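You operate a simulated robot arm through the tools that you are given. There is no shell and no other tool.

The job below is to be done with a simulated robot arm. You get a single attempt, and the scene is never put back.

## Task
Jog the rail's two carriers one station forward with the large black knob.
Fine: run knob to HAND, large knob to 120, pins down, large knob back to 0, pins up, run knob back to RUN; the index button is not used.
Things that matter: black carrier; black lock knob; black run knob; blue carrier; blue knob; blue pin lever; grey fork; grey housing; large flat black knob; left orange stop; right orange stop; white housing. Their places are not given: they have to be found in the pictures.

The check looks at the end state, three seconds after you hand in, the way a careful person would. Anything else that was tipped, shoved, dropped, spilled or broken makes it a failure.

## Robot
A 7-joint arm with a two-finger parallel gripper, fixed in place. Base frame: the origin is at the foot of the arm, x ahead of it, y to its left, z up. Units: m, degrees, N and s.
With the tool pointing down near the work surface it reaches from about 0.1 to 0.62 m from the base axis. Its first joint turns from -66.0 to 66.0 degrees. Payload 1.57 kg.
The TCP is the grasp point between the finger pads, 0.03 m short of the fingertips. In the tool frame z runs along the fingers and y along their closing line. The gripper opens to 0.08 m. The fingers are 0.017 m wide and 0.012 m thick; the gripper's body (0.04 by 0.082 m) begins 0.08 m behind the TCP.
Orientation is that of the tool frame in the base frame, as a unit quaternion [w, x, y, z]. With the fingers straight down and closing along the base's y, the tool's x points along the base's -x, its y along +y and its z along -z.

## Interface
- The arm moves only by the tool jog_arm. Its argument "rows" is a list of rows, each a list of 7 numbers: the shift along the tool's x, y, z in cm, then the turn, a rotation vector about the tool's x, y, z in degrees, then the finger opening in cm, from 0 to 8. In form: [[dx, dy, dz, rx, ry, rz, fingers], ...]. A call has 1 to 20 rows; each row shifts and turns the commanded pose from where the row before left it, along the tool's axes as they then stand. A row lasts 0.2 s, in which the tool goes at most 0.05 m and 8.6 degrees; a call with a longer step from one row to the next is refused whole, and so is a gripper value outside its range. Where a pose cannot be reached the arm comes as near as it can. A force on the tool above 40 N (or 10 N above the force at the start of the call, whichever is more), or a blocked arm, ends the call early, and 0.2 s more pass. Each finger travels about 0.072 m/s and halts on what it meets, pressing with about 25 N; the grip force reading is that of the motor and also rises with nothing between the fingers. The clock runs only during rows and for 0.2 s after the last one: add rows that do not move to give the fingers time. It gives the time, the measured TCP pose, the force on the tool (base axes), the opening and the grip force at its end, in the units of the frame above (readings bear some noise), with the torque about the TCP (base axes, N m) and any sound that the robot's microphone picked up, and new pictures: "views" is both (left out), scene, wrist or none.
- Cameras (640 x 400 px; columns grow to the right, rows downward): "scene" is fixed at [0.0791, 0.4682, 1.4256]; the picture's right is [-0.31, -0.95, 0.00], its down [-0.61, 0.20, -0.77] and it looks along [0.73, -0.24, -0.64] (base axes); focal length 288 px, centre (320, 200). "wrist" rides on the gripper at [0.072, -0.007, -0.122] in the tool frame; the picture's right is [0.09, 1.00, 0.00], its down [-0.84, 0.08, -0.54] and it looks along [-0.54, 0.05, 0.84] (tool axes); focal length 238 px, centre (320, 200).
- probe_pixels(camera, pixels): for up to 12 pixels [column, row] of the newest picture of that camera ("zoom" is the newest enlarged one), the place [x, y, z] in the base frame of the surface seen there, good to about 0.002 m, but the place of the scene camera against the robot may be out by one fixed shift of up to 0.012 m in any direction. It takes no simulated time.
- enlarge(camera, box): a new picture of the part [left, top, right, bottom] of that camera's present view, enlarged. It takes no simulated time.
- finish_job(): hands the job in; it is judged then, once.

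Open the gripper and draw the arm clear of the work before you hand the job in, unless the task says otherwise.

The tools are called after "Emit:" as a command line: name --pt "numbers of a row" for each row, then --argument value for the rest, lists and objects as JSON in quotes. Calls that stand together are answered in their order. jog_arm: Moves the arm, as the interface text tells. Its arguments: {"type":"object","properties":{"rows":{"type":"array"},"views":{"type":"string","enum":["both","scene","wrist","none"]}},"required":["rows"]} The other tools are called the same way: probe_pixels (camera, pixels) gives the place of the surface under pixels of a picture; enlarge (camera, box) takes an enlarged picture of a part of a camera's view; finish_job () hands the job in.

At the start:

```text
t: 0.0
position: [0.2806, 0.2678, 1.2136]
tcp_rot: [-0.001, 0.001, 1.0, 0.001]
wrist_force: [0.1, 0.4, -0.2]
torque: [-0.02, 0.03, -0.03]
grip_width: 0.0799
gripper_force: 0.0
```

scene: 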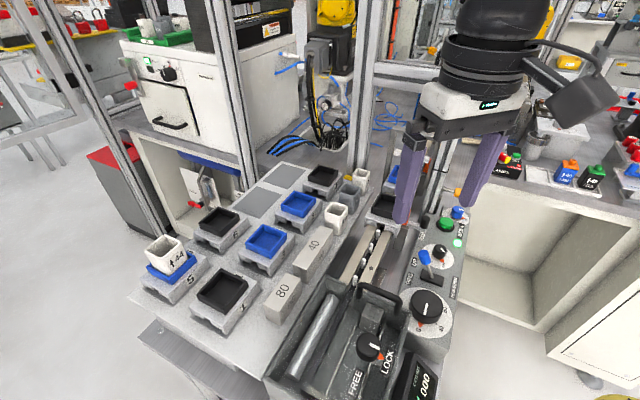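
wrist: 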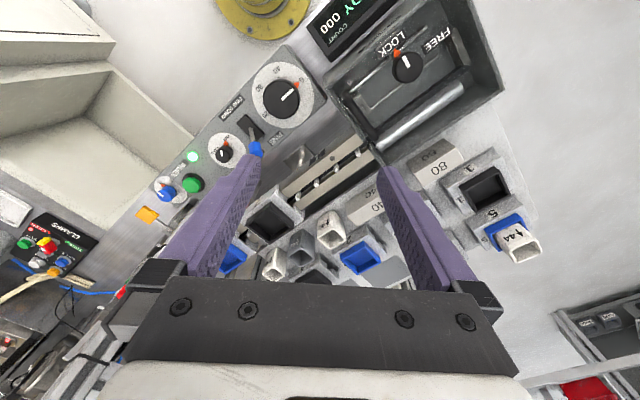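

The scene shows the control panel with the large black knob near scene (428,307), a small black knob near (440,252) and a blue lever near (425,258). I'll enlarge both views to read the labels.

Emit:
enlarge --camera "scene" --box '[380, 200, 480, 350]'

Emit:
enlarge --camera "wrist" --box '[120, 50, 400, 240]'

Emit:
enlarge --camera "scene" --box '[260, 200, 460, 400]'

```text
2.67 times, centred on (430, 275) of scene
```

zoom: 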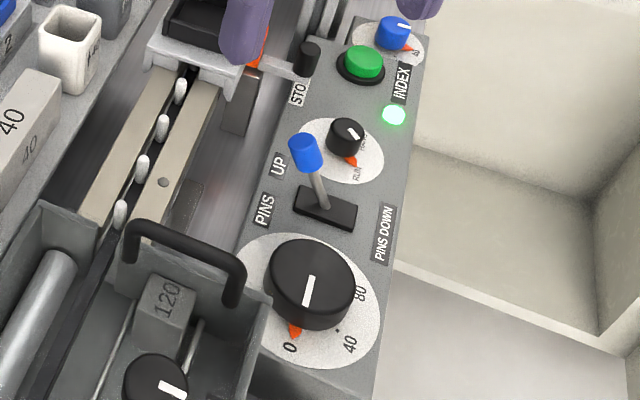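

```text
2.11 times, centred on (260, 145) of wrist
```

zoom: 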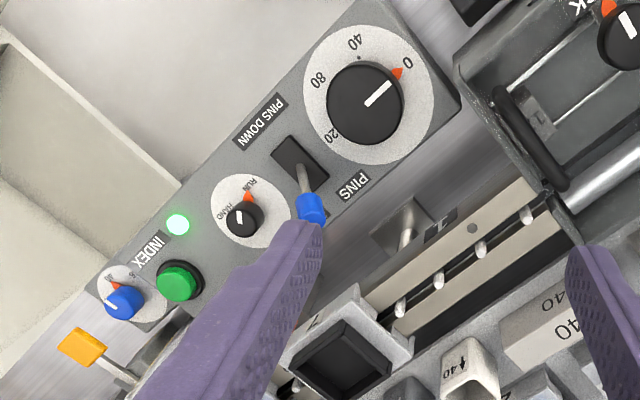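

```text
2.00 times, centred on (360, 300) of scene
```

zoom: 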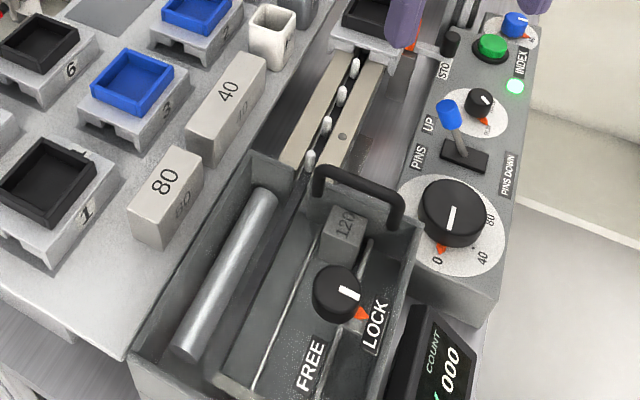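

The knob labels read RUN/HAND, PINS UP/PINS DOWN and 0/40/80/120. I'll probe the key surfaces in the scene and wrist views to locate them.

Emit:
probe_pixels --camera "scene" --pixels '[[428, 305], [427, 325], [440, 251], [424, 257], [432, 280], [446, 224], [457, 213], [370, 345], [380, 290], [360, 260], [385, 205], [451, 330]]'

Emit:
probe_pixels --camera "wrist" --pixels '[[281, 98], [224, 153], [257, 148], [252, 128], [193, 184], [164, 192], [407, 66], [297, 158], [265, 225], [290, 70], [215, 140], [330, 170]]'

```text
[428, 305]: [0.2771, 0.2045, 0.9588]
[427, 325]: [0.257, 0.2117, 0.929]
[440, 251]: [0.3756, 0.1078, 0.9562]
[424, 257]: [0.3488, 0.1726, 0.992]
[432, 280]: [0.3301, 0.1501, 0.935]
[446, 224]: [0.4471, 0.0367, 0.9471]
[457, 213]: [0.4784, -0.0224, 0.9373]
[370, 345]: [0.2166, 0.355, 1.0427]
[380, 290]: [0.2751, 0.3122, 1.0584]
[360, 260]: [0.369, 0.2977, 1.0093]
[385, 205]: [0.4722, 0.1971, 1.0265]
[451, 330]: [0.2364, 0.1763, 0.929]
```

```text
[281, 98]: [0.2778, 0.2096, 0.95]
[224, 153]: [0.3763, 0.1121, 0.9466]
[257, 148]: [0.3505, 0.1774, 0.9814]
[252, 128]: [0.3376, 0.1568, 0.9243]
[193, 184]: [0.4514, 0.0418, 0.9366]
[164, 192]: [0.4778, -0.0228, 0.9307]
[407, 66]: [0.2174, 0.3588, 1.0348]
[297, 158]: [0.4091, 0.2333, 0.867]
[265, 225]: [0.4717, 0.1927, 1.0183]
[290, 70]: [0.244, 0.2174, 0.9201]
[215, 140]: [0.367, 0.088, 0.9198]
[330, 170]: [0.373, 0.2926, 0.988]
```

Wrist probes put the large knob at about (0.278, 0.210) with its top at 0.95, and the scene camera is shifted by roughly (0.001, 0.005, -0.009). Before moving I'll probe the posts and other tall things around the arm.

Emit:
probe_pixels --camera "scene" --pixels '[[358, 160], [360, 60], [386, 120], [240, 170], [215, 60], [440, 130], [465, 30], [322, 60], [640, 30], [530, 145], [400, 60], [335, 240]]'

Emit:
enlarge --camera "scene" --box '[320, 100, 480, 260]'

```text
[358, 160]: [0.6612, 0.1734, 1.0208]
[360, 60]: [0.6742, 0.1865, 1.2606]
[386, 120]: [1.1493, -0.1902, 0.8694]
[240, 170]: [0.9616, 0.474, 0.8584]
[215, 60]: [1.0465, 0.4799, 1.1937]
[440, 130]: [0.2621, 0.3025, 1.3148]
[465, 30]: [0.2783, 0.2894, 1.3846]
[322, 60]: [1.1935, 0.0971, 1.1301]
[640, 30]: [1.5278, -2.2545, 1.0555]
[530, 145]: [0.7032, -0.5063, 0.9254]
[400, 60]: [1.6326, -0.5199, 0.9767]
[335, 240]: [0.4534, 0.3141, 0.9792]
```

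```text
2.50 times, centred on (400, 180) of scene
```

zoom: 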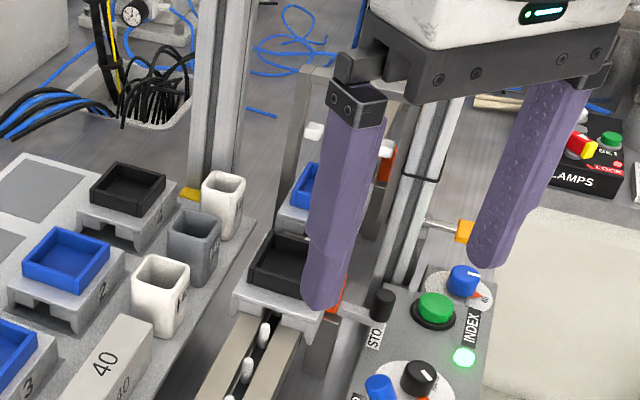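

The rail with the black carrier (zoom ~ (285,265)), a blue carrier behind the finger and the orange stops is partially hidden by the gripper. I'll move the arm in -y at constant height to clear the scene camera's view.

Emit:
jog_arm --pt "0.5 -4.5 -1 0 0 0 8" --pt "0.5 -4.5 -1 0 0 0 8" --pt "0.5 -4.5 -1 0 0 0 8" --pt "0 -4.5 0 0 0 0 8" --pt "0 -4.5 0 0 0 0 8" --pt "0 0 0 0 0 0 8" --pt "0 0 0 0 0 0 8" --views "both"

```text
t: 1.6
position: [0.2667, 0.0416, 1.2436]
tcp_rot: [0.0, -0.001, 1.0, 0.0]
wrist_force: [0.0, 0.5, -0.2]
torque: [0.0, 0.01, 0.01]
grip_width: 0.0802
gripper_force: 0.1
```

scene: 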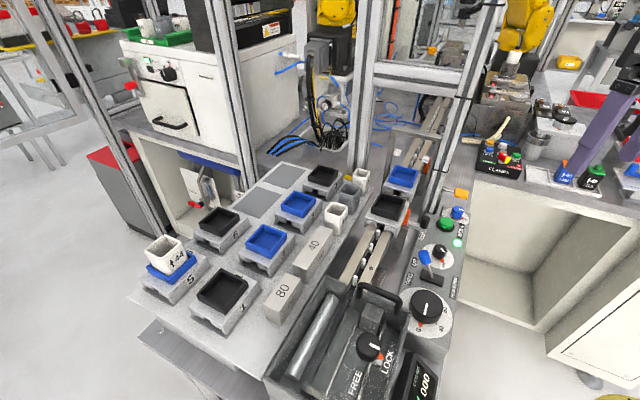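
wrist: 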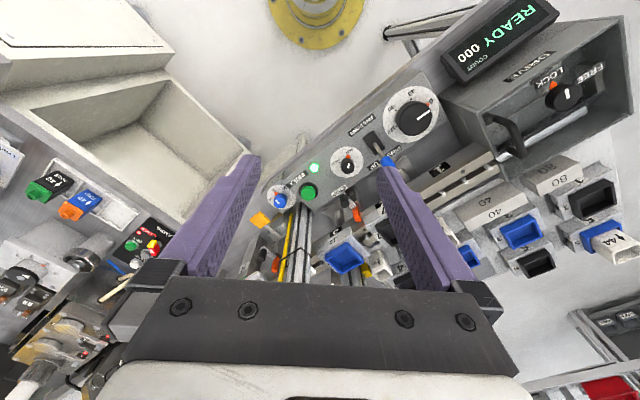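

The scene view is clear now: black carrier at scene (388,205), blue carrier at (403,175). I'll enlarge this area.

Emit:
enlarge --camera "scene" --box '[370, 130, 490, 230]'

Emit:
enlarge --camera "scene" --box '[340, 190, 440, 290]'

Emit:
enlarge --camera "scene" --box '[400, 220, 470, 350]'

Emit:
enlarge --camera "wrist" --box '[240, 60, 480, 220]'

Emit:
enlarge --camera "wrist" --box '[230, 170, 430, 290]'

```text
4.00 times, centred on (430, 180) of scene
```

zoom: 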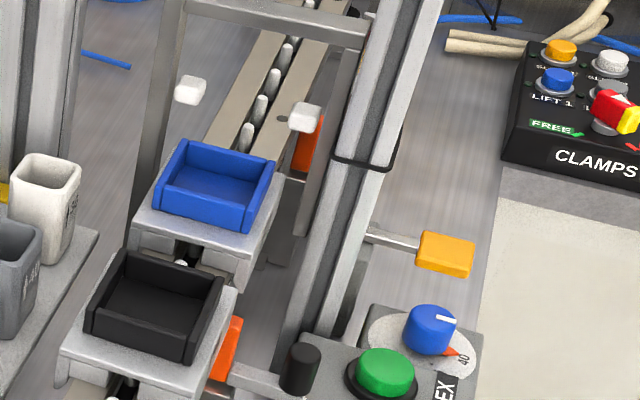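

```text
4.00 times, centred on (390, 240) of scene
```

zoom: 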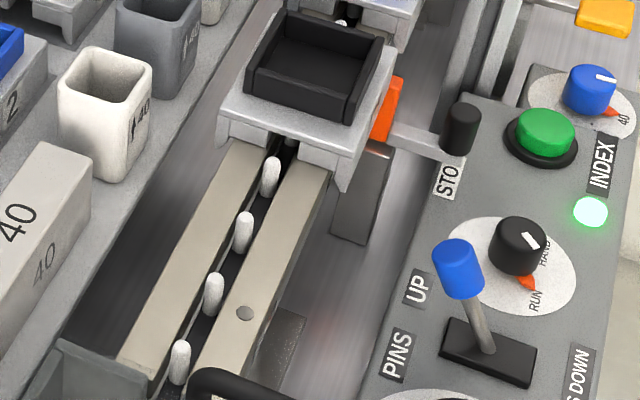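

```text
3.08 times, centred on (435, 285) of scene
```

zoom: 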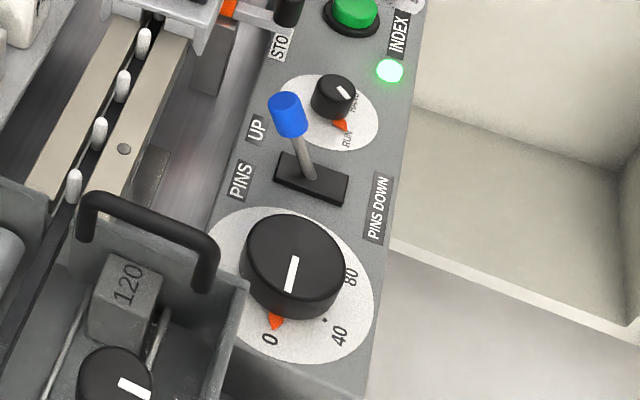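

```text
2.50 times, centred on (360, 140) of wrist
```

zoom: 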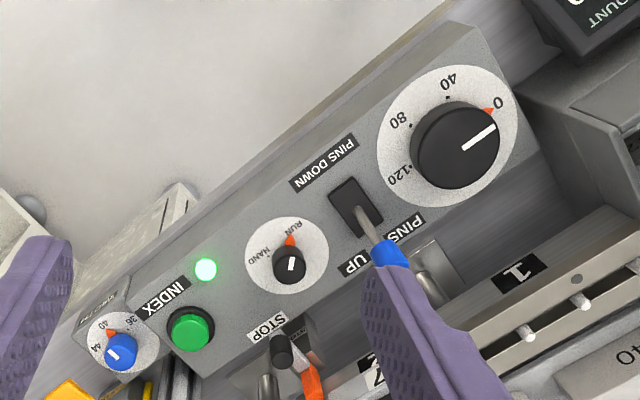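

```text
3.20 times, centred on (330, 230) of wrist
```

zoom: 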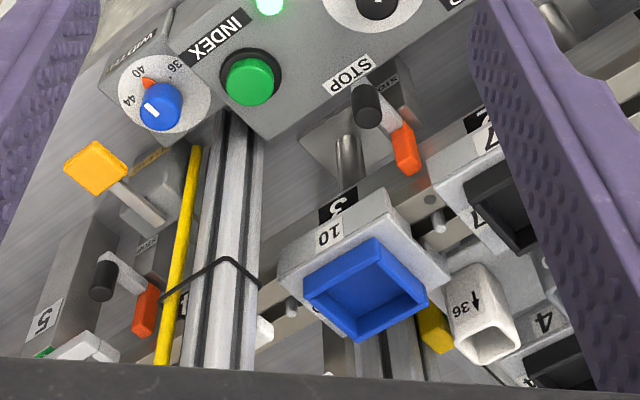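

Carriers sit at stations 2 (black) and 3 (blue). I'll probe the rail, carriers, stops and panel geometry in both cameras for precise positions.

Emit:
probe_pixels --camera "scene" --pixels '[[388, 207], [403, 177], [414, 243], [436, 193], [425, 215], [404, 222], [433, 165], [376, 290], [370, 270], [347, 340], [411, 147], [430, 213]]'

Emit:
probe_pixels --camera "wrist" --pixels '[[414, 118], [348, 168], [388, 160], [279, 200], [309, 191], [341, 190], [353, 205], [261, 219], [345, 257], [360, 137], [435, 85], [330, 150]]'

```text
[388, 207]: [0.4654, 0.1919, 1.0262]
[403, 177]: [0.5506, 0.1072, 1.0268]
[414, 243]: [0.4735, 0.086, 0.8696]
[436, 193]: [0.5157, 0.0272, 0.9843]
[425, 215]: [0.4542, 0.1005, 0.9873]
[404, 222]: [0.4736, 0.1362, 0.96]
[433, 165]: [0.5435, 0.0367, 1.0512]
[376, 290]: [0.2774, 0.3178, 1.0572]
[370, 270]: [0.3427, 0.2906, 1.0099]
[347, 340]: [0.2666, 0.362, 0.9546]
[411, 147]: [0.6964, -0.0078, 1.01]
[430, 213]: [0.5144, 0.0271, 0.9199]
```

```text
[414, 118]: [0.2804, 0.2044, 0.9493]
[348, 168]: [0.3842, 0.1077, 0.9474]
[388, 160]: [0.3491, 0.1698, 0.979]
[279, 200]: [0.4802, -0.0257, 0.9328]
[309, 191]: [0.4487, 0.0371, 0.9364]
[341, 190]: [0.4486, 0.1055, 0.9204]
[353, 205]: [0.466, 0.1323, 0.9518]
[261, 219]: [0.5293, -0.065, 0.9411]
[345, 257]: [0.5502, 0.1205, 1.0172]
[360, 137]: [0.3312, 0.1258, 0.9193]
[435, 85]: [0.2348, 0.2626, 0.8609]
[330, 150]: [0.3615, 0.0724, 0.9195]
```

Panel surface is flat at z≈0.920; the large knob is near (0.279,0.207) and the run knob near (0.38,0.11). I'll bring the wrist camera closer over the panel to read the dial angles.

Emit:
jog_arm --pt "2.2 2.35 2.3 0 0 0 8" --pt "2.2 2.35 2.3 0 0 0 8" --pt "2.2 2.35 2.3 0 0 0 8" --pt "2.2 2.35 2.3 0 0 0 8" --pt "0 0 0 0 0 0 8" --pt "0 0 0 0 0 0 8" --views "both"

```text
t: 3.0
position: [0.1775, 0.1353, 1.1513]
tcp_rot: [0.0, 0.0, 1.0, 0.0]
wrist_force: [0.3, -0.4, 0.1]
torque: [0.01, 0.03, 0.0]
grip_width: 0.08
gripper_force: 0.0
```

scene: 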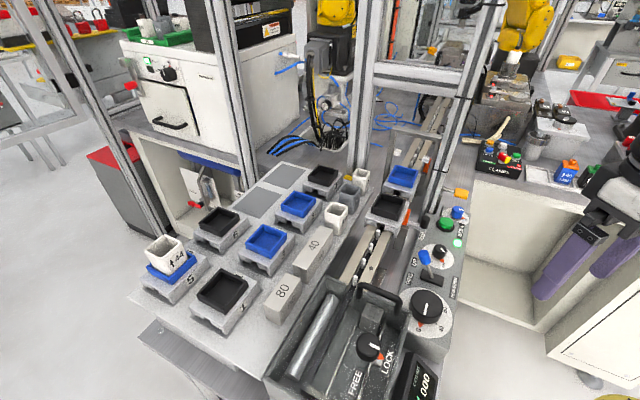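
wrist: 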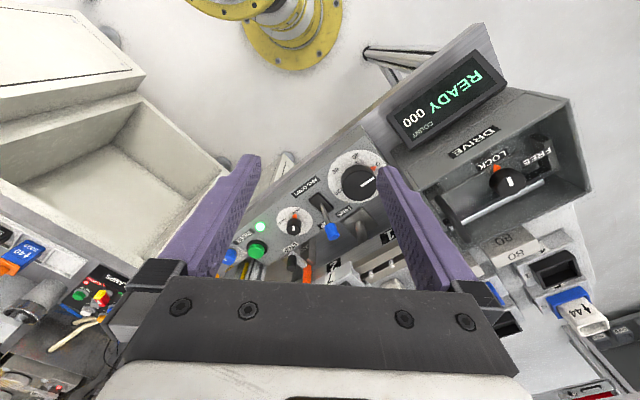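

The panel is now nearer in the wrist view around (290–380, 180–240). I'll enlarge it to read the dial positions.

Emit:
enlarge --camera "wrist" --box '[230, 130, 410, 290]'

Emit:
enlarge --camera "wrist" --box '[300, 130, 420, 210]'

Emit:
enlarge --camera "wrist" --box '[240, 190, 360, 290]'

Emit:
enlarge --camera "wrist" --box '[380, 40, 600, 250]'

```text
2.50 times, centred on (320, 210) of wrist
```

zoom: 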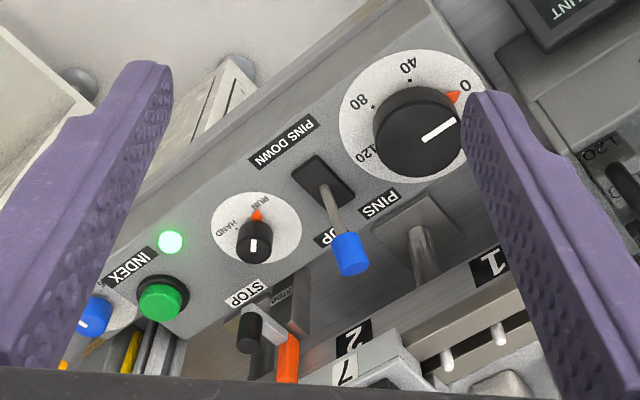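

```text
5.00 times, centred on (360, 170) of wrist
```

zoom: 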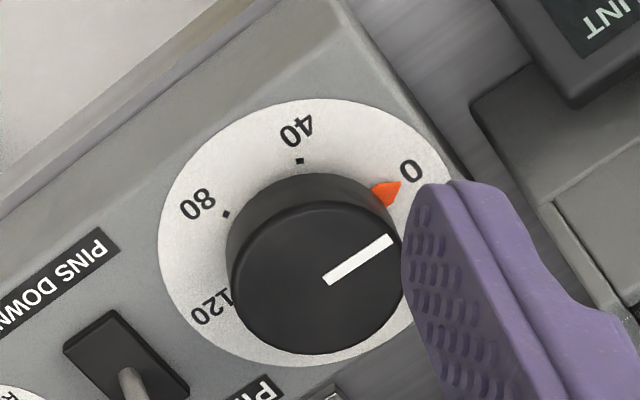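

```text
4.00 times, centred on (300, 240) of wrist
```

zoom: 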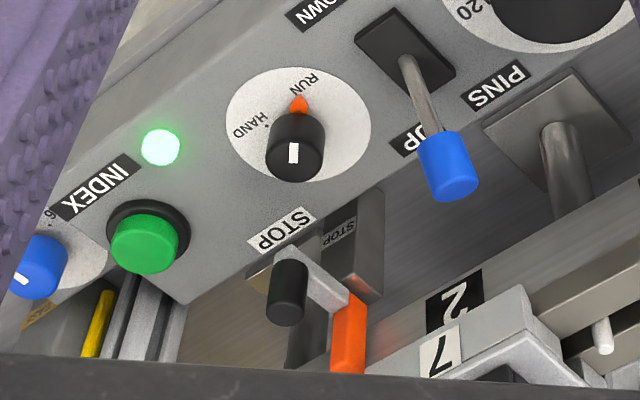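

```text
1.90 times, centred on (490, 145) of wrist
```

zoom: 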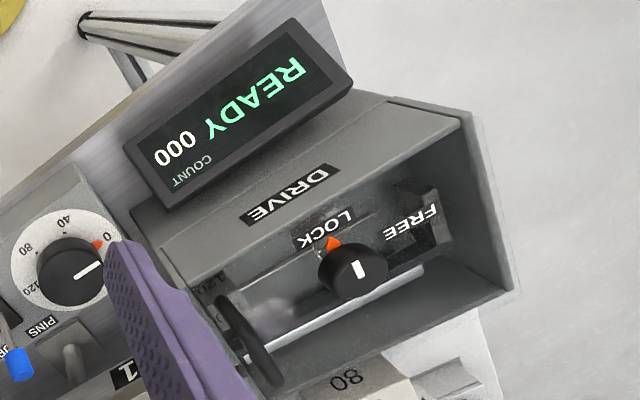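

The wrist view shows the dial marks clearly. I'll probe knob centres, pointer tips, marks and dial rims from the wrist camera.

Emit:
probe_pixels --camera "wrist" --pixels '[[359.4, 185.6], [375.5, 168], [355.8, 162], [341, 172.8], [338.4, 191.4], [378, 164], [329, 178], [356.6, 150.5], [354, 202.5], [344, 182], [375, 184], [366, 171]]'

Emit:
probe_pixels --camera "wrist" --pixels '[[293.5, 229.2], [294.8, 215.5], [286.5, 221.5], [282.5, 221.2], [295.8, 210.8], [277.5, 217.5], [312, 222.5], [295, 207.5], [292.5, 235.5], [332, 230], [321, 202], [327, 215]]'

Emit:
probe_pixels --camera "wrist" --pixels '[[257, 249], [297, 265], [307, 275], [300, 252], [310, 262], [310, 285], [338, 276], [448, 205], [430, 190], [455, 145], [490, 180], [425, 215]]'

```text
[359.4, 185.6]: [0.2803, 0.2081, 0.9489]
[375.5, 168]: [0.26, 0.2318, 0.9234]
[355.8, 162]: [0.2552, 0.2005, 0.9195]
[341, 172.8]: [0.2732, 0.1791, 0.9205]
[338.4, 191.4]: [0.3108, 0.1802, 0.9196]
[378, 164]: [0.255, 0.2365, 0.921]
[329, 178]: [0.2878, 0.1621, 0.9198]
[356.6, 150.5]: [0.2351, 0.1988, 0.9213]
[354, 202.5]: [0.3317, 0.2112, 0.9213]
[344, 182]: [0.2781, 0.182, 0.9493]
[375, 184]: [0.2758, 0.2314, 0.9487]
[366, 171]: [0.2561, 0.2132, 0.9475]
```

```text
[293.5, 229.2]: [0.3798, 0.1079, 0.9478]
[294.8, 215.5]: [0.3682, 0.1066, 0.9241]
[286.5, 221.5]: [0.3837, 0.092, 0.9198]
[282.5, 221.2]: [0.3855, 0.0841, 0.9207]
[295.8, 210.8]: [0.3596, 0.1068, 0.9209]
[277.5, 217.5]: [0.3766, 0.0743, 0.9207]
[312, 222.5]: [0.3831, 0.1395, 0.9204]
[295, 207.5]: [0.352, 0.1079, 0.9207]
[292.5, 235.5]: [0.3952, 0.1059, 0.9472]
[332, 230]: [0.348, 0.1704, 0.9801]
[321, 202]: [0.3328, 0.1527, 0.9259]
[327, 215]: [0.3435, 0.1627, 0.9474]
```

```text
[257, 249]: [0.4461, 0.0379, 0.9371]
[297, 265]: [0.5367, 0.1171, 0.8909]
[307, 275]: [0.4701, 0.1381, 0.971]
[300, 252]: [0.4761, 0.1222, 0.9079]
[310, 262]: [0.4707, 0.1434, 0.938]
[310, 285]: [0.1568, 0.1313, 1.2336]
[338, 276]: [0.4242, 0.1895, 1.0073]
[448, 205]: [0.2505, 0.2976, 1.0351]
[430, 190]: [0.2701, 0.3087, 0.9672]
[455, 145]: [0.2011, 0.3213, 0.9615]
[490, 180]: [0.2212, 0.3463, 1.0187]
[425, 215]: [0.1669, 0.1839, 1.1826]
```

Geometry: large dial centre ≈(0.282,0.208), 0 at about 135° and 120 at about 315° (180° CCW from above); run knob ≈(0.381,0.107), RUN at ~180°, HAND at ~270°. I'll yaw the tool 45° so the wrist camera looks squarely across panel and rail, and shift along the panel in free air.

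Emit:
jog_arm --pt "0 0 0 0 0 -7.5 8" --pt "0 0 0 0 0 -7.5 8" --pt "0 0 0 0 0 -7.5 8" --pt "0 0 0 0 0 -7.5 8" --pt "0 0 0 0 0 -7.5 8" --pt "0 0 0 0 0 -7.5 8" --pt "0 -4.5 -1 0 0 0 8" --pt "0 -4.5 -1 0 0 0 8" --pt "0 -4.5 0 0 0 0 8" --pt "0 -4.5 0 0 0 0 8" --pt "0 0 0 0 0 0 8" --pt "0 0 0 0 0 0 8" --views "both"

```text
t: 5.6
position: [0.3066, 0.0078, 1.1718]
tcp_rot: [0.0, -0.384, 0.923, 0.001]
wrist_force: [-0.7, -0.5, -0.2]
torque: [0.03, 0.04, 0.02]
grip_width: 0.0799
gripper_force: 0.0
```

scene: 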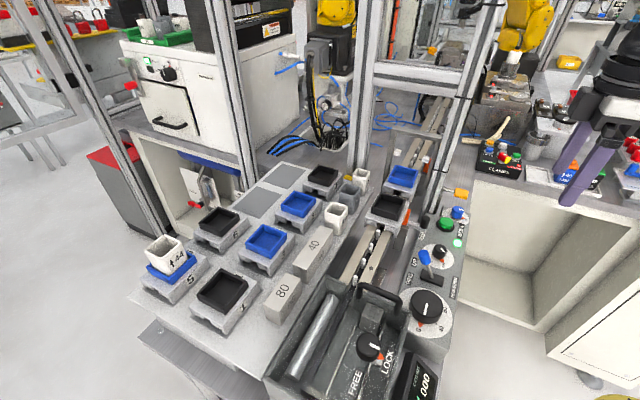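
wrist: 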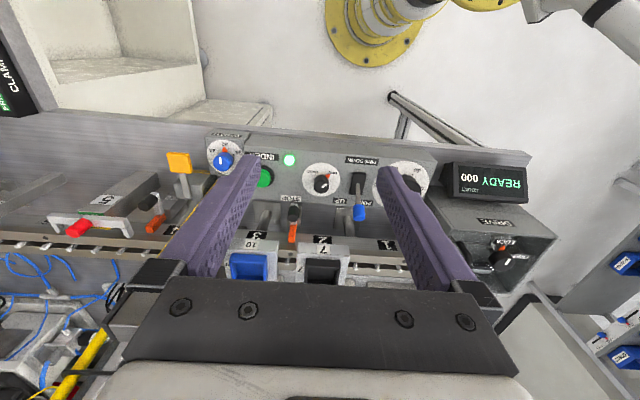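

This view faces the rail squarely; stations 1–5 are visible. I'll enlarge the rail from station 5 to 1.

Emit:
enlarge --camera "wrist" --box '[0, 150, 200, 290]'

Emit:
enlarge --camera "wrist" --box '[220, 160, 420, 290]'

Emit:
enlarge --camera "scene" --box '[390, 80, 450, 190]'

Emit:
enlarge --camera "wrist" --box '[400, 130, 560, 290]'

```text
2.86 times, centred on (100, 220) of wrist
```

zoom: 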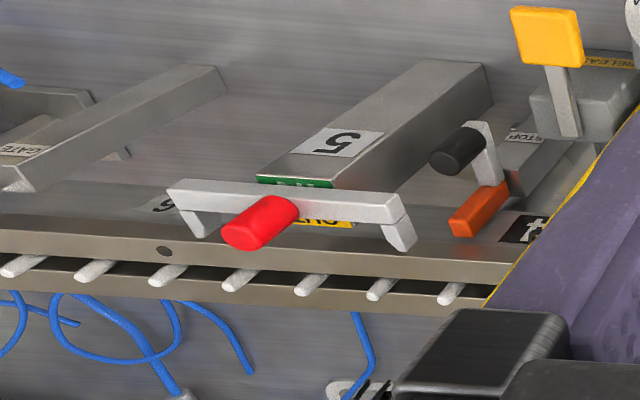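

```text
3.08 times, centred on (320, 225) of wrist
```

zoom: 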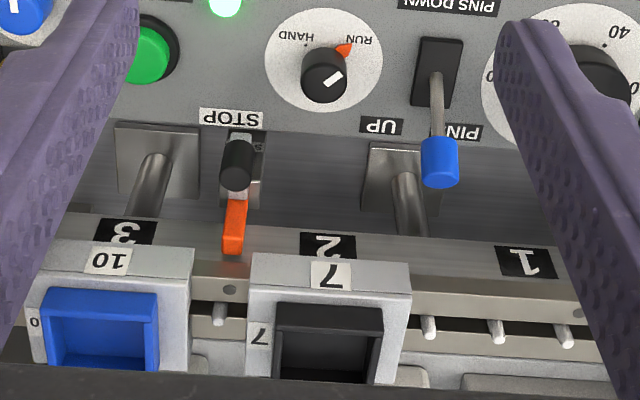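

```text
3.64 times, centred on (420, 135) of scene
```

zoom: 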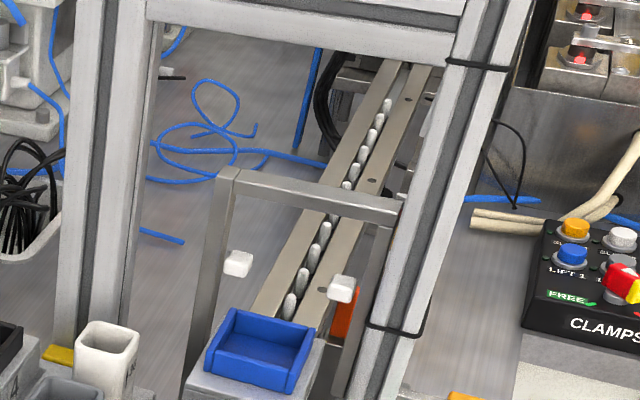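

```text
2.50 times, centred on (480, 210) of wrist
```

zoom: 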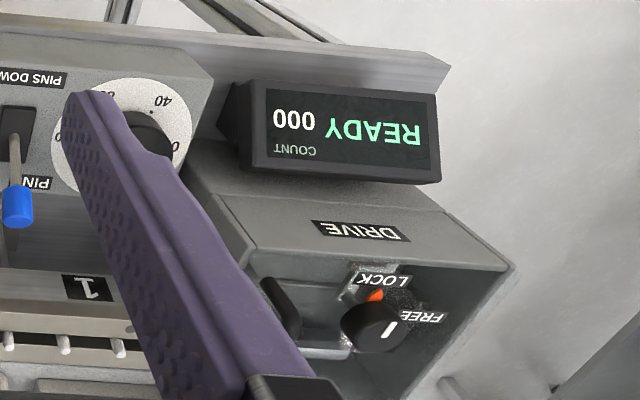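

Both carriers and stops are visible; I need to see whether the orange stop by station 2 (wrist ~ (292,232)) is in the carriers' path. I'll move the camera closer above that spot.

Emit:
jog_arm --pt "-3 -0.5 1.2 0 0 0 8" --pt "-3 -0.5 1.2 0 0 0 8" --pt "-3 -0.5 1.2 0 0 0 8" --pt "-1.5 -0.5 1.2 0 0 0 8" --pt "0 0 0 0 0 0 8" --pt "0 0 0 0 0 0 8" --views "both"

```text
t: 7.0
position: [0.3935, 0.0698, 1.123]
tcp_rot: [0.0, -0.383, 0.924, 0.0]
wrist_force: [0.3, 0.2, -0.3]
torque: [0.01, 0.01, 0.03]
grip_width: 0.08
gripper_force: 0.1
```

scene: 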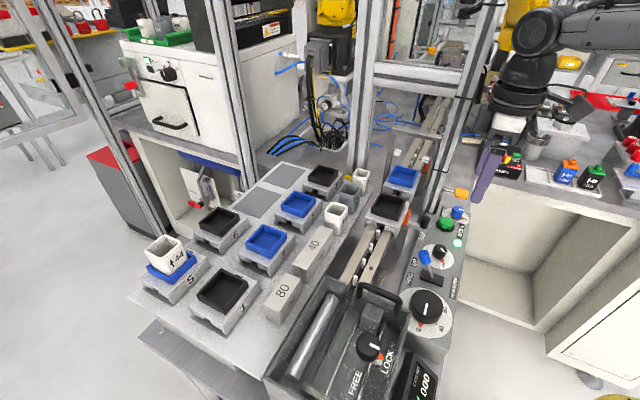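
wrist: 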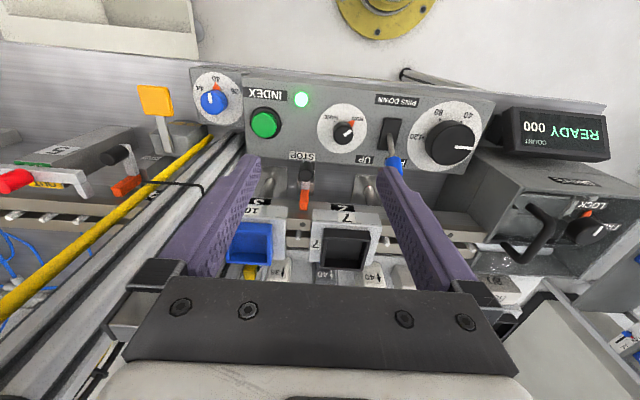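

Emit:
enlarge --camera "wrist" --box '[235, 130, 395, 280]'

Emit:
enlarge --camera "wrist" --box '[270, 145, 350, 225]'

Emit:
enlarge --camera "wrist" --box '[0, 120, 180, 240]'

```text
2.67 times, centred on (315, 205) of wrist
```

zoom: 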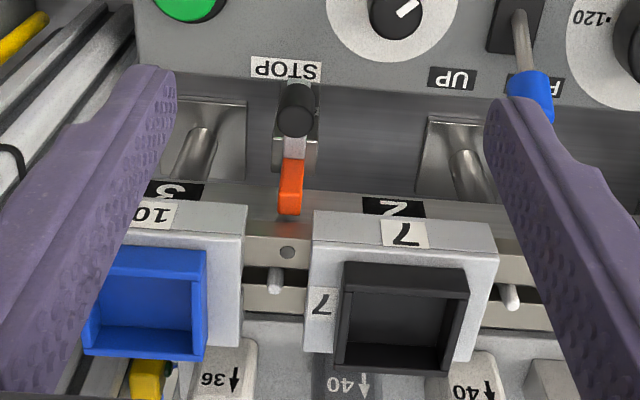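

```text
5.00 times, centred on (310, 185) of wrist
```

zoom: 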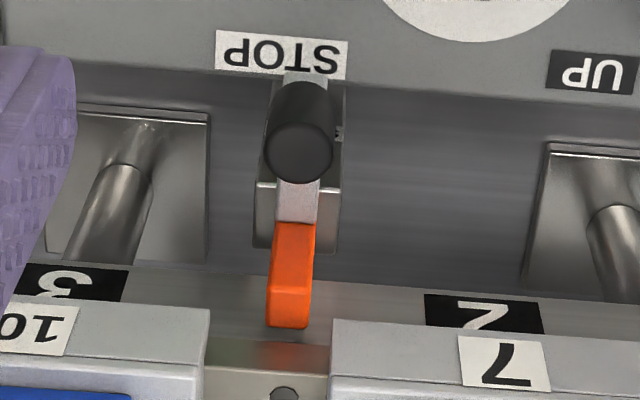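

```text
3.33 times, centred on (90, 180) of wrist
```

zoom: 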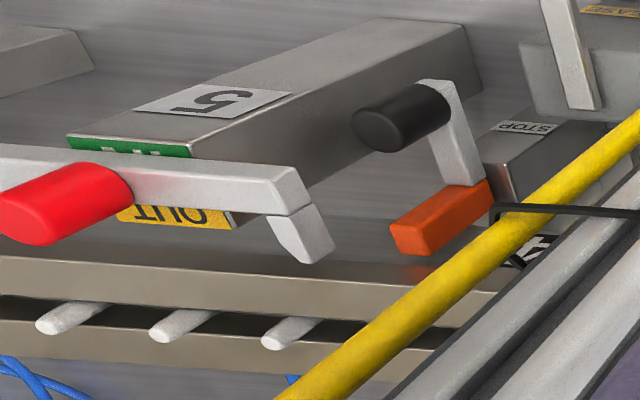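

I'll probe the paddle, rail beam and carrier edges to check for interference.

Emit:
probe_pixels --camera "wrist" --pixels '[[305, 193], [304, 208], [303.6, 209.5], [315, 212], [332, 211], [346, 219], [346, 226], [316, 219], [315, 230], [318, 240], [268, 212], [306, 215]]'

Emit:
probe_pixels --camera "wrist" --pixels '[[306, 176], [305, 165], [310, 192], [122, 188], [135, 180], [115, 155], [60, 177], [88, 190], [20, 181], [60, 209], [110, 217], [150, 222]]'

Emit:
probe_pixels --camera "scene" --pixels '[[405, 208], [400, 213], [377, 225], [393, 217], [388, 190], [424, 158], [404, 153], [430, 160], [392, 130], [416, 160], [417, 145], [394, 172]]'

```text
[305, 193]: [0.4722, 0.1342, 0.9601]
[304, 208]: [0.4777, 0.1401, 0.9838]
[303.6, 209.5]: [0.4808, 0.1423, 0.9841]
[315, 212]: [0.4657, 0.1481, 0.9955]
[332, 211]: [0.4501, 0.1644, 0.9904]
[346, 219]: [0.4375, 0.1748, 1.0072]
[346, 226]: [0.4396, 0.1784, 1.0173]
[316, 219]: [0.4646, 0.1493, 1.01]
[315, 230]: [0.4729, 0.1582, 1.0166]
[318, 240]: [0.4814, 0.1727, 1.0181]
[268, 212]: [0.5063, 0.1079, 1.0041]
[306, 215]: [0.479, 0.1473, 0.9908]
```

```text
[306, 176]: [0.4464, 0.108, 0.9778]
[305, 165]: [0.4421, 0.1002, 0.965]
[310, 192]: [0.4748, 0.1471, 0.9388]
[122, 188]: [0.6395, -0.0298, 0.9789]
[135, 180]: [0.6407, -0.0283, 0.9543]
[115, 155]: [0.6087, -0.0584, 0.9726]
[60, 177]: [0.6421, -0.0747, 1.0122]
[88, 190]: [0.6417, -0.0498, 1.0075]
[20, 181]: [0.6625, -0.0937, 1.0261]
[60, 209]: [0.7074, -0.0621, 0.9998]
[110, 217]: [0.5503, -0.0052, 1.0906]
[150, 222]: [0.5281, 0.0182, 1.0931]
```

```text
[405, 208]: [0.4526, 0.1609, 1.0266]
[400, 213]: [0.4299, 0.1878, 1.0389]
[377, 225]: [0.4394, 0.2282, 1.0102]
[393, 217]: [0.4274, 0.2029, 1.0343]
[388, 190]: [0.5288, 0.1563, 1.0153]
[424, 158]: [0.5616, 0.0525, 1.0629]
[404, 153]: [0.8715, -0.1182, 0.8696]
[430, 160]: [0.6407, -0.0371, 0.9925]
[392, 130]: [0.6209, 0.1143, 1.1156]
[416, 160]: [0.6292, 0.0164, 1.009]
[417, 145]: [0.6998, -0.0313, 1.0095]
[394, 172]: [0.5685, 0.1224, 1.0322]
```

I'll take high zooms of the right stop from both cameras to judge whether its paddle is under/aside of the carrier's leg.

Emit:
enlarge --camera "scene" --box '[385, 190, 435, 240]'

Emit:
enlarge --camera "wrist" --box '[290, 185, 350, 235]'

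```text
8.00 times, centred on (410, 215) of scene
```

zoom: 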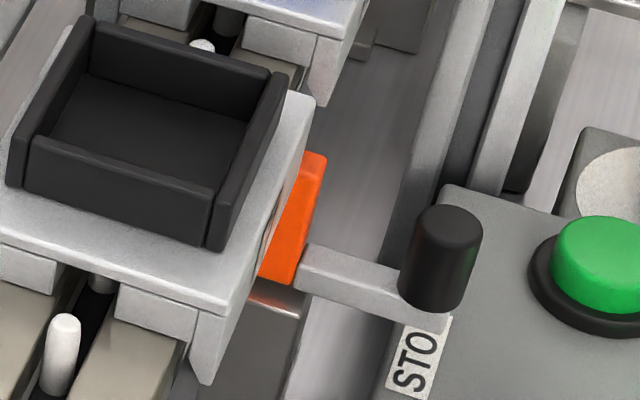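

```text
8.00 times, centred on (320, 210) of wrist
```

zoom: 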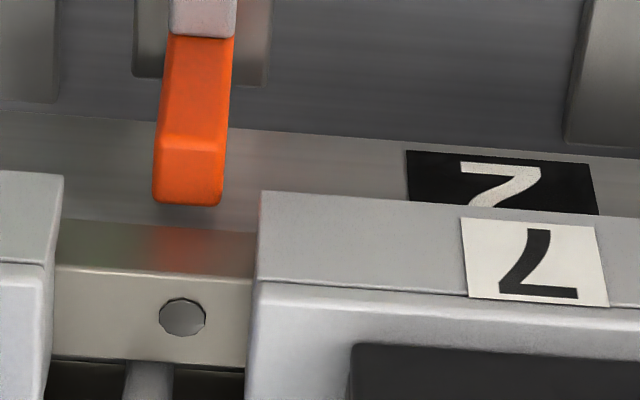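

Emit:
probe_pixels --camera "zoom" --pixels '[[300, 205], [300, 225], [300, 265], [190, 160], [190, 190], [195, 120], [200, 60], [120, 255], [120, 290], [30, 190], [30, 245], [400, 215]]'

```text
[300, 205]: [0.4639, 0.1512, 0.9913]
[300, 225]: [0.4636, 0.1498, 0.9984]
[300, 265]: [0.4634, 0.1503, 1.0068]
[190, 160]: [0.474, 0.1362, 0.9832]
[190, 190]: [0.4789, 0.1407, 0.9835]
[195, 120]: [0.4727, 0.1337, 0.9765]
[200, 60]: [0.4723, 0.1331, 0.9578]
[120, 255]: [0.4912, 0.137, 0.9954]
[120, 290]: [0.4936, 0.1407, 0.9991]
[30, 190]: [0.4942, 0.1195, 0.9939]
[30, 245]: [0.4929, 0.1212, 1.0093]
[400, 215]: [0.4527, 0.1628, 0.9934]
```

The skirt bottom reads ~0.987–0.990 and the paddle top ~0.9835. I'll double-check with the scene camera, whose viewing angle is lower.

Emit:
enlarge --camera "scene" --box '[385, 190, 435, 240]'

Emit:
probe_pixels --camera "zoom" --pixels '[[205, 375], [205, 350], [215, 320], [275, 210], [310, 100], [318, 90], [315, 165], [300, 190], [290, 270], [345, 275], [440, 215], [280, 320]]'

```text
8.00 times, centred on (410, 215) of scene
```

zoom: 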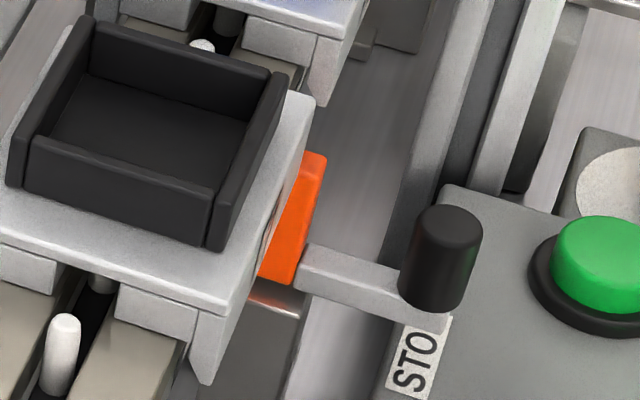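

```text
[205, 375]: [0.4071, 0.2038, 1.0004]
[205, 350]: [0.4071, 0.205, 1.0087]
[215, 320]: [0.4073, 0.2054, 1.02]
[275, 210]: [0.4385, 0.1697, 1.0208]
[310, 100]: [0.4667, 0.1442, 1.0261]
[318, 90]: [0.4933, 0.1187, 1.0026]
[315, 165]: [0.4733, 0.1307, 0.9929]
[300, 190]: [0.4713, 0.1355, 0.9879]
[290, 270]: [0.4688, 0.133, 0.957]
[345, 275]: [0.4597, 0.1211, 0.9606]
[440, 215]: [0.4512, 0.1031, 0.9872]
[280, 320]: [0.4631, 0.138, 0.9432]
```

Both cameras agree: paddle top ≈0.984, carrier skirt bottom ≈0.988, so the stop is lowered below the carriers' path. Now I'll zoom on the knobs from this viewpoint to fix their centres.

Emit:
enlarge --camera "wrist" --box '[310, 95, 390, 155]'

```text
6.67 times, centred on (350, 125) of wrist
```

zoom: 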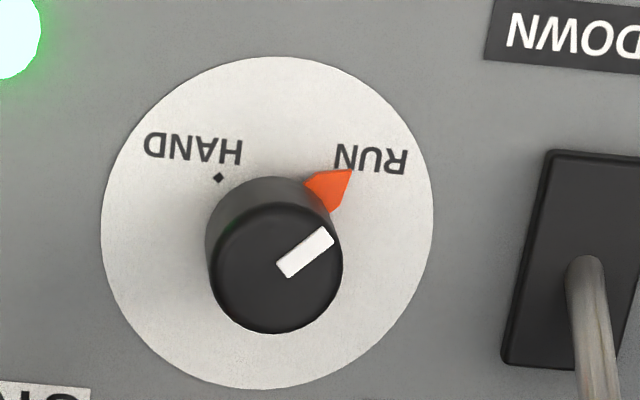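

Emit:
probe_pixels --camera "zoom" --pixels '[[104, 222], [429, 222], [266, 60], [266, 385], [219, 177], [347, 172], [274, 267], [285, 270], [330, 237], [210, 262], [338, 262], [274, 329]]'

Emit:
probe_pixels --camera "wrist" --pixels '[[451, 142], [463, 148], [471, 124], [453, 109], [427, 117], [418, 133], [484, 128], [434, 145], [468, 140], [440, 165], [560, 140], [508, 110]]'

Emit:
enlarge --camera "wrist" --box '[370, 80, 610, 260]'

```text
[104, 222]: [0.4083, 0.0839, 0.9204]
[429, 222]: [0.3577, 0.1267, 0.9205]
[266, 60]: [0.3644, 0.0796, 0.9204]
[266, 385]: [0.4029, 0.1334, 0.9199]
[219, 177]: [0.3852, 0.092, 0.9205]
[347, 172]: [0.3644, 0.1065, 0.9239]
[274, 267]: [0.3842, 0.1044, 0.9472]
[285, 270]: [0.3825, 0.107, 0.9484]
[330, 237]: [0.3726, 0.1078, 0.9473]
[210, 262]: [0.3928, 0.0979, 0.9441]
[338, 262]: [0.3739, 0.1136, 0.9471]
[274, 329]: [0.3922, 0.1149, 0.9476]
```

```text
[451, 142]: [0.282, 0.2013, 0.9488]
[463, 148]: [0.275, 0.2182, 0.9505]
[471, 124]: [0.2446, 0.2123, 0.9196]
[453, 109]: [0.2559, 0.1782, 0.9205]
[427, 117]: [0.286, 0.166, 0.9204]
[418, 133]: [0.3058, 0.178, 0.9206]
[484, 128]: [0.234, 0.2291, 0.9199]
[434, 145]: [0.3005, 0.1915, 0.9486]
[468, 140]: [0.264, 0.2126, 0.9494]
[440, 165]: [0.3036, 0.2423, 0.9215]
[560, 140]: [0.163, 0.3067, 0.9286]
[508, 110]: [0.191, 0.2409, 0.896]
```

```text
2.22 times, centred on (490, 170) of wrist
```

zoom: 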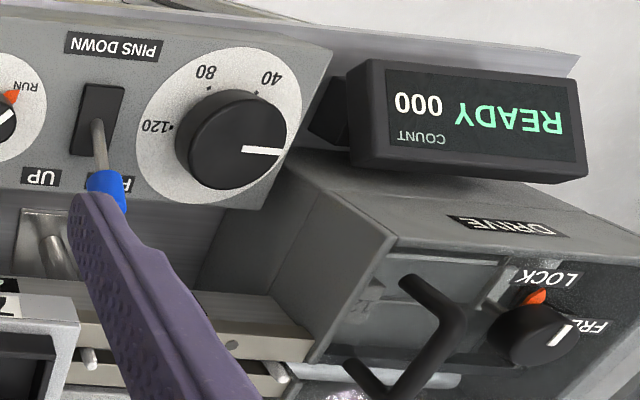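

Run dial centre resolves to (0.3833, 0.106), knob Ø≈26 mm, RUN≈176°, HAND≈276° (about 100° CCW). I'll turn the tool back to 0° yaw and hover over the run knob with the fingers at 5 cm.

Emit:
jog_arm --pt "0 0 0 0 0 7.5 8" --pt "0 0 0 0 0 7.5 8" --pt "0 0 0 0 0 7.5 8" --pt "0 0 0 0 0 7.5 8" --pt "0 0 0 0 0 7.5 8" --pt "0 0 0 0 0 7.5 8" --pt "0.5 1.8 1 0 0 0 6" --pt "0.52 1.82 1 0 0 0 5" --pt "0 0 3 0 0 0 5" --pt "0 0 3 0 0 0 5" --pt "0 0 2 0 0 0 5" --pt "0 0 0 0 0 0 5" --pt "0 0 0 0 0 0 5" --views "both"

```text
t: 9.8
position: [0.3839, 0.1042, 1.0246]
tcp_rot: [0.0, 0.001, 1.0, -0.001]
wrist_force: [-0.6, -0.1, -0.1]
torque: [0.02, -0.02, 0.0]
grip_width: 0.0498
gripper_force: 0.1
```

scene: 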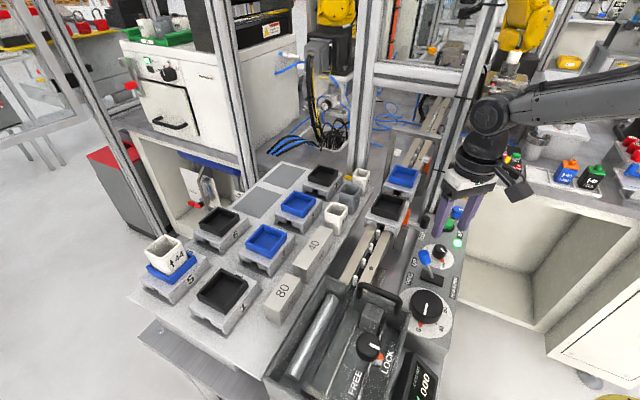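
wrist: 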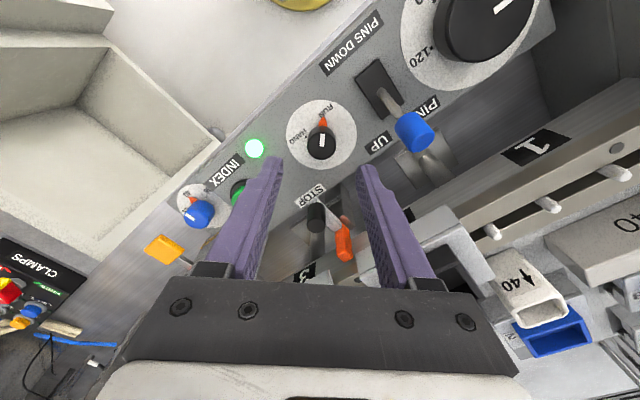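

The run knob is at wrist (321,147), between the finger planes. I'll re-measure its centre from this closer view.

Emit:
enlarge --camera "wrist" --box '[280, 90, 360, 180]'

Emit:
probe_pixels --camera "wrist" --pixels '[[322, 147], [309, 143], [335, 143], [321, 158], [287, 135], [355, 135], [322, 101], [323, 120], [306, 130], [321, 168], [321, 130], [415, 130]]'

```text
4.44 times, centred on (320, 135) of wrist
```

zoom: 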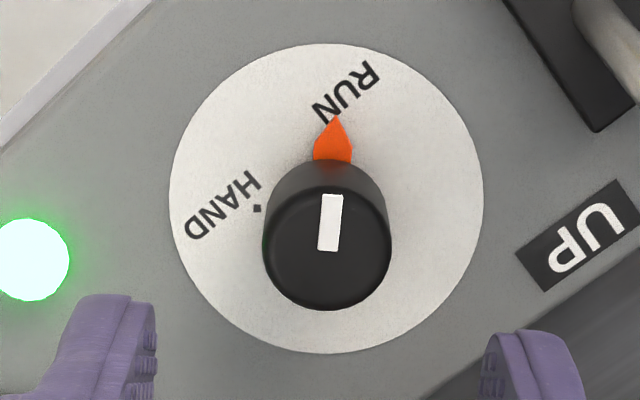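

```text
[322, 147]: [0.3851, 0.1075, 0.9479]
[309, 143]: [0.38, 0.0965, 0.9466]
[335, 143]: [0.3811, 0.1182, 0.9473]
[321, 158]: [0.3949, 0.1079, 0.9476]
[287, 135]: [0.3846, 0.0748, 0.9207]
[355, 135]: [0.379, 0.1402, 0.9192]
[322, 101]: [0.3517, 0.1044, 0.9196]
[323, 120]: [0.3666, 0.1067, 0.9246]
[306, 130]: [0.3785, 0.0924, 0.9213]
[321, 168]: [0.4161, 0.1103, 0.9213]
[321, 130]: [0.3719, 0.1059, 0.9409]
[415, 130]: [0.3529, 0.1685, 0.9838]
```

Centre refined to (0.383,0.107). I'll shift +2.6 mm in y and descend to TCP z≈0.957 with the fingers straddling the knob.

Emit:
jog_arm --pt "0.09 0.26 2.0 0 0 0 5" --pt "0 0 2.0 0 0 0 5" --pt "0 0 1.5 0 0 0 5" --pt "0 0 1.2 0 0 0 5" --pt "0 0 0 0 0 0 5" --pt "0 0 0 0 0 0 5" --views "both"

```text
t: 11.2
position: [0.3826, 0.1085, 0.9561]
tcp_rot: [0.0, 0.001, 1.0, 0.0]
wrist_force: [-0.2, 0.9, 0.7]
torque: [0.01, -0.02, -0.01]
grip_width: 0.05
gripper_force: 0.1
```

scene: 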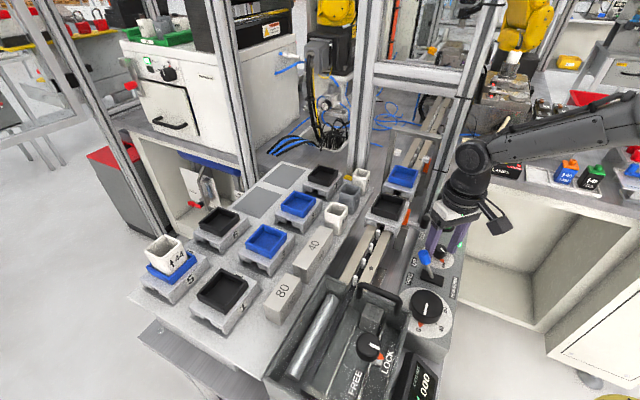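
wrist: 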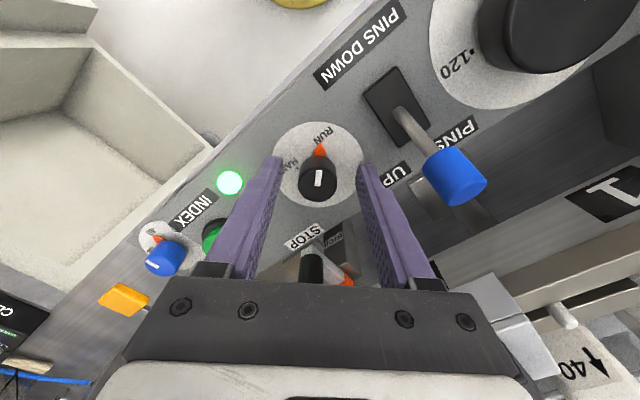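

The knob sits centred between the fingertips (wrist (318,175)). I'll close the fingers on it without moving.

Emit:
jog_arm --pt "0 0 0 0 0 0 3.5" --pt "0 0 0 0 0 0 2" --pt "0 0 0 0 0 0 1.5" --pt "0 0 0 0 0 0 1.5" --views "wrist"

```text
t: 12.2
position: [0.3821, 0.1067, 0.9558]
tcp_rot: [0.0, 0.0, 1.0, -0.002]
wrist_force: [1.0, -16.8, 1.5]
torque: [-0.09, -0.12, -0.04]
grip_width: 0.0257
gripper_force: 36.9
```

wrist: 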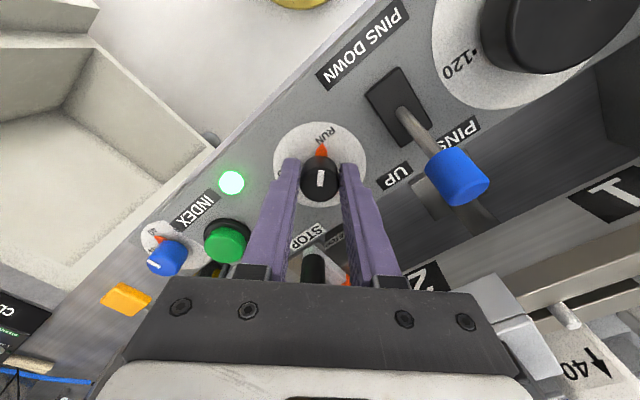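

Grip is at 25.7 mm with a -16.8 N side load in y, so the command is ~1.8 mm too far in +y. I'll shift -1.8 mm and begin turning CCW 40°.

Emit:
jog_arm --pt "-0.05 -0.18 0 0 0 0 1.5" --pt "0 0 0 0 0 -5 1.5" --pt "0 0 0 0 0 -5 1.5" --pt "0 0 0 0 0 -5 1.5" --pt "0 0 0 0 0 -5 1.5" --pt "0 0 0 0 0 -5 1.5" --pt "0 0 0 0 0 -5 1.5" --pt "0 0 0 0 0 -5 1.5" --pt "0 0 0 0 0 -5 1.5" --views "wrist"

```text
t: 14.2
position: [0.3842, 0.1052, 0.9564]
tcp_rot: [0.0, -0.343, 0.939, -0.001]
wrist_force: [-5.4, -24.3, 8.9]
torque: [-0.18, 0.36, -0.01]
grip_width: 0.0259
gripper_force: 37.2
```

wrist: 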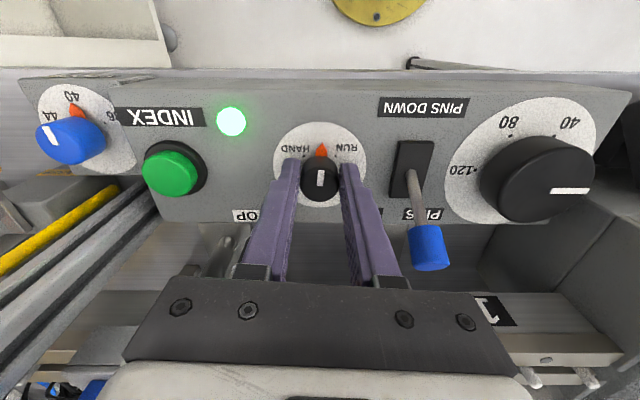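

The knob follows the tool (pointer now midway between RUN and HAND). There is a -24 N side load in y, so I'll shift ~2 mm in -y, then look at the force.

Emit:
jog_arm --pt "0.17 -0.12 0 0 0 0 1.5" --pt "0 0 0 0 0 0 1.5" --views "none"

```text
t: 14.8
position: [0.3829, 0.1049, 0.9565]
tcp_rot: [0.002, -0.342, 0.94, 0.0]
wrist_force: [2.3, -11.5, 2.9]
torque: [-0.72, 0.84, -0.03]
grip_width: 0.0257
gripper_force: 37.2
```

The load fell to -11.5 N. I'll trim another 1 mm and keep turning 30° more.

Emit:
jog_arm --pt "0.03 -0.1 0 0 0 0 1.5" --pt "0 0 0 0 0 -5 1.5" --pt "0 0 0 0 0 -5 1.5" --pt "0 0 0 0 0 -5 1.5" --pt "0 0 0 0 0 -5 1.5" --pt "0 0 0 0 0 -5 1.5" --pt "0 0 0 0 0 -5 1.5" --pt "0 0 0 0 0 0 1.5" --views "wrist"

```text
t: 16.6
position: [0.3838, 0.1042, 0.9578]
tcp_rot: [0.002, -0.574, 0.819, -0.001]
wrist_force: [15.6, 9.0, -10.4]
torque: [0.97, -0.02, -0.04]
grip_width: 0.0257
gripper_force: 36.8
```

wrist: 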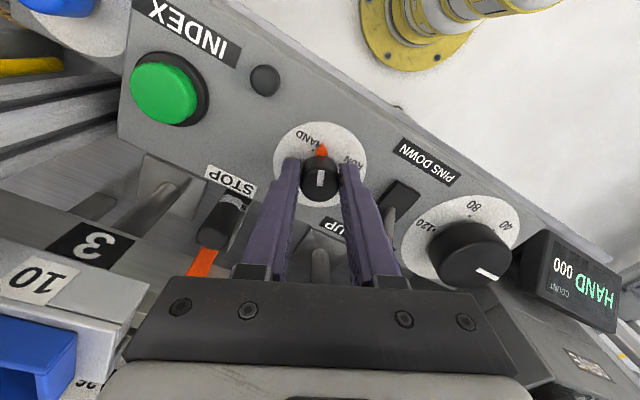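

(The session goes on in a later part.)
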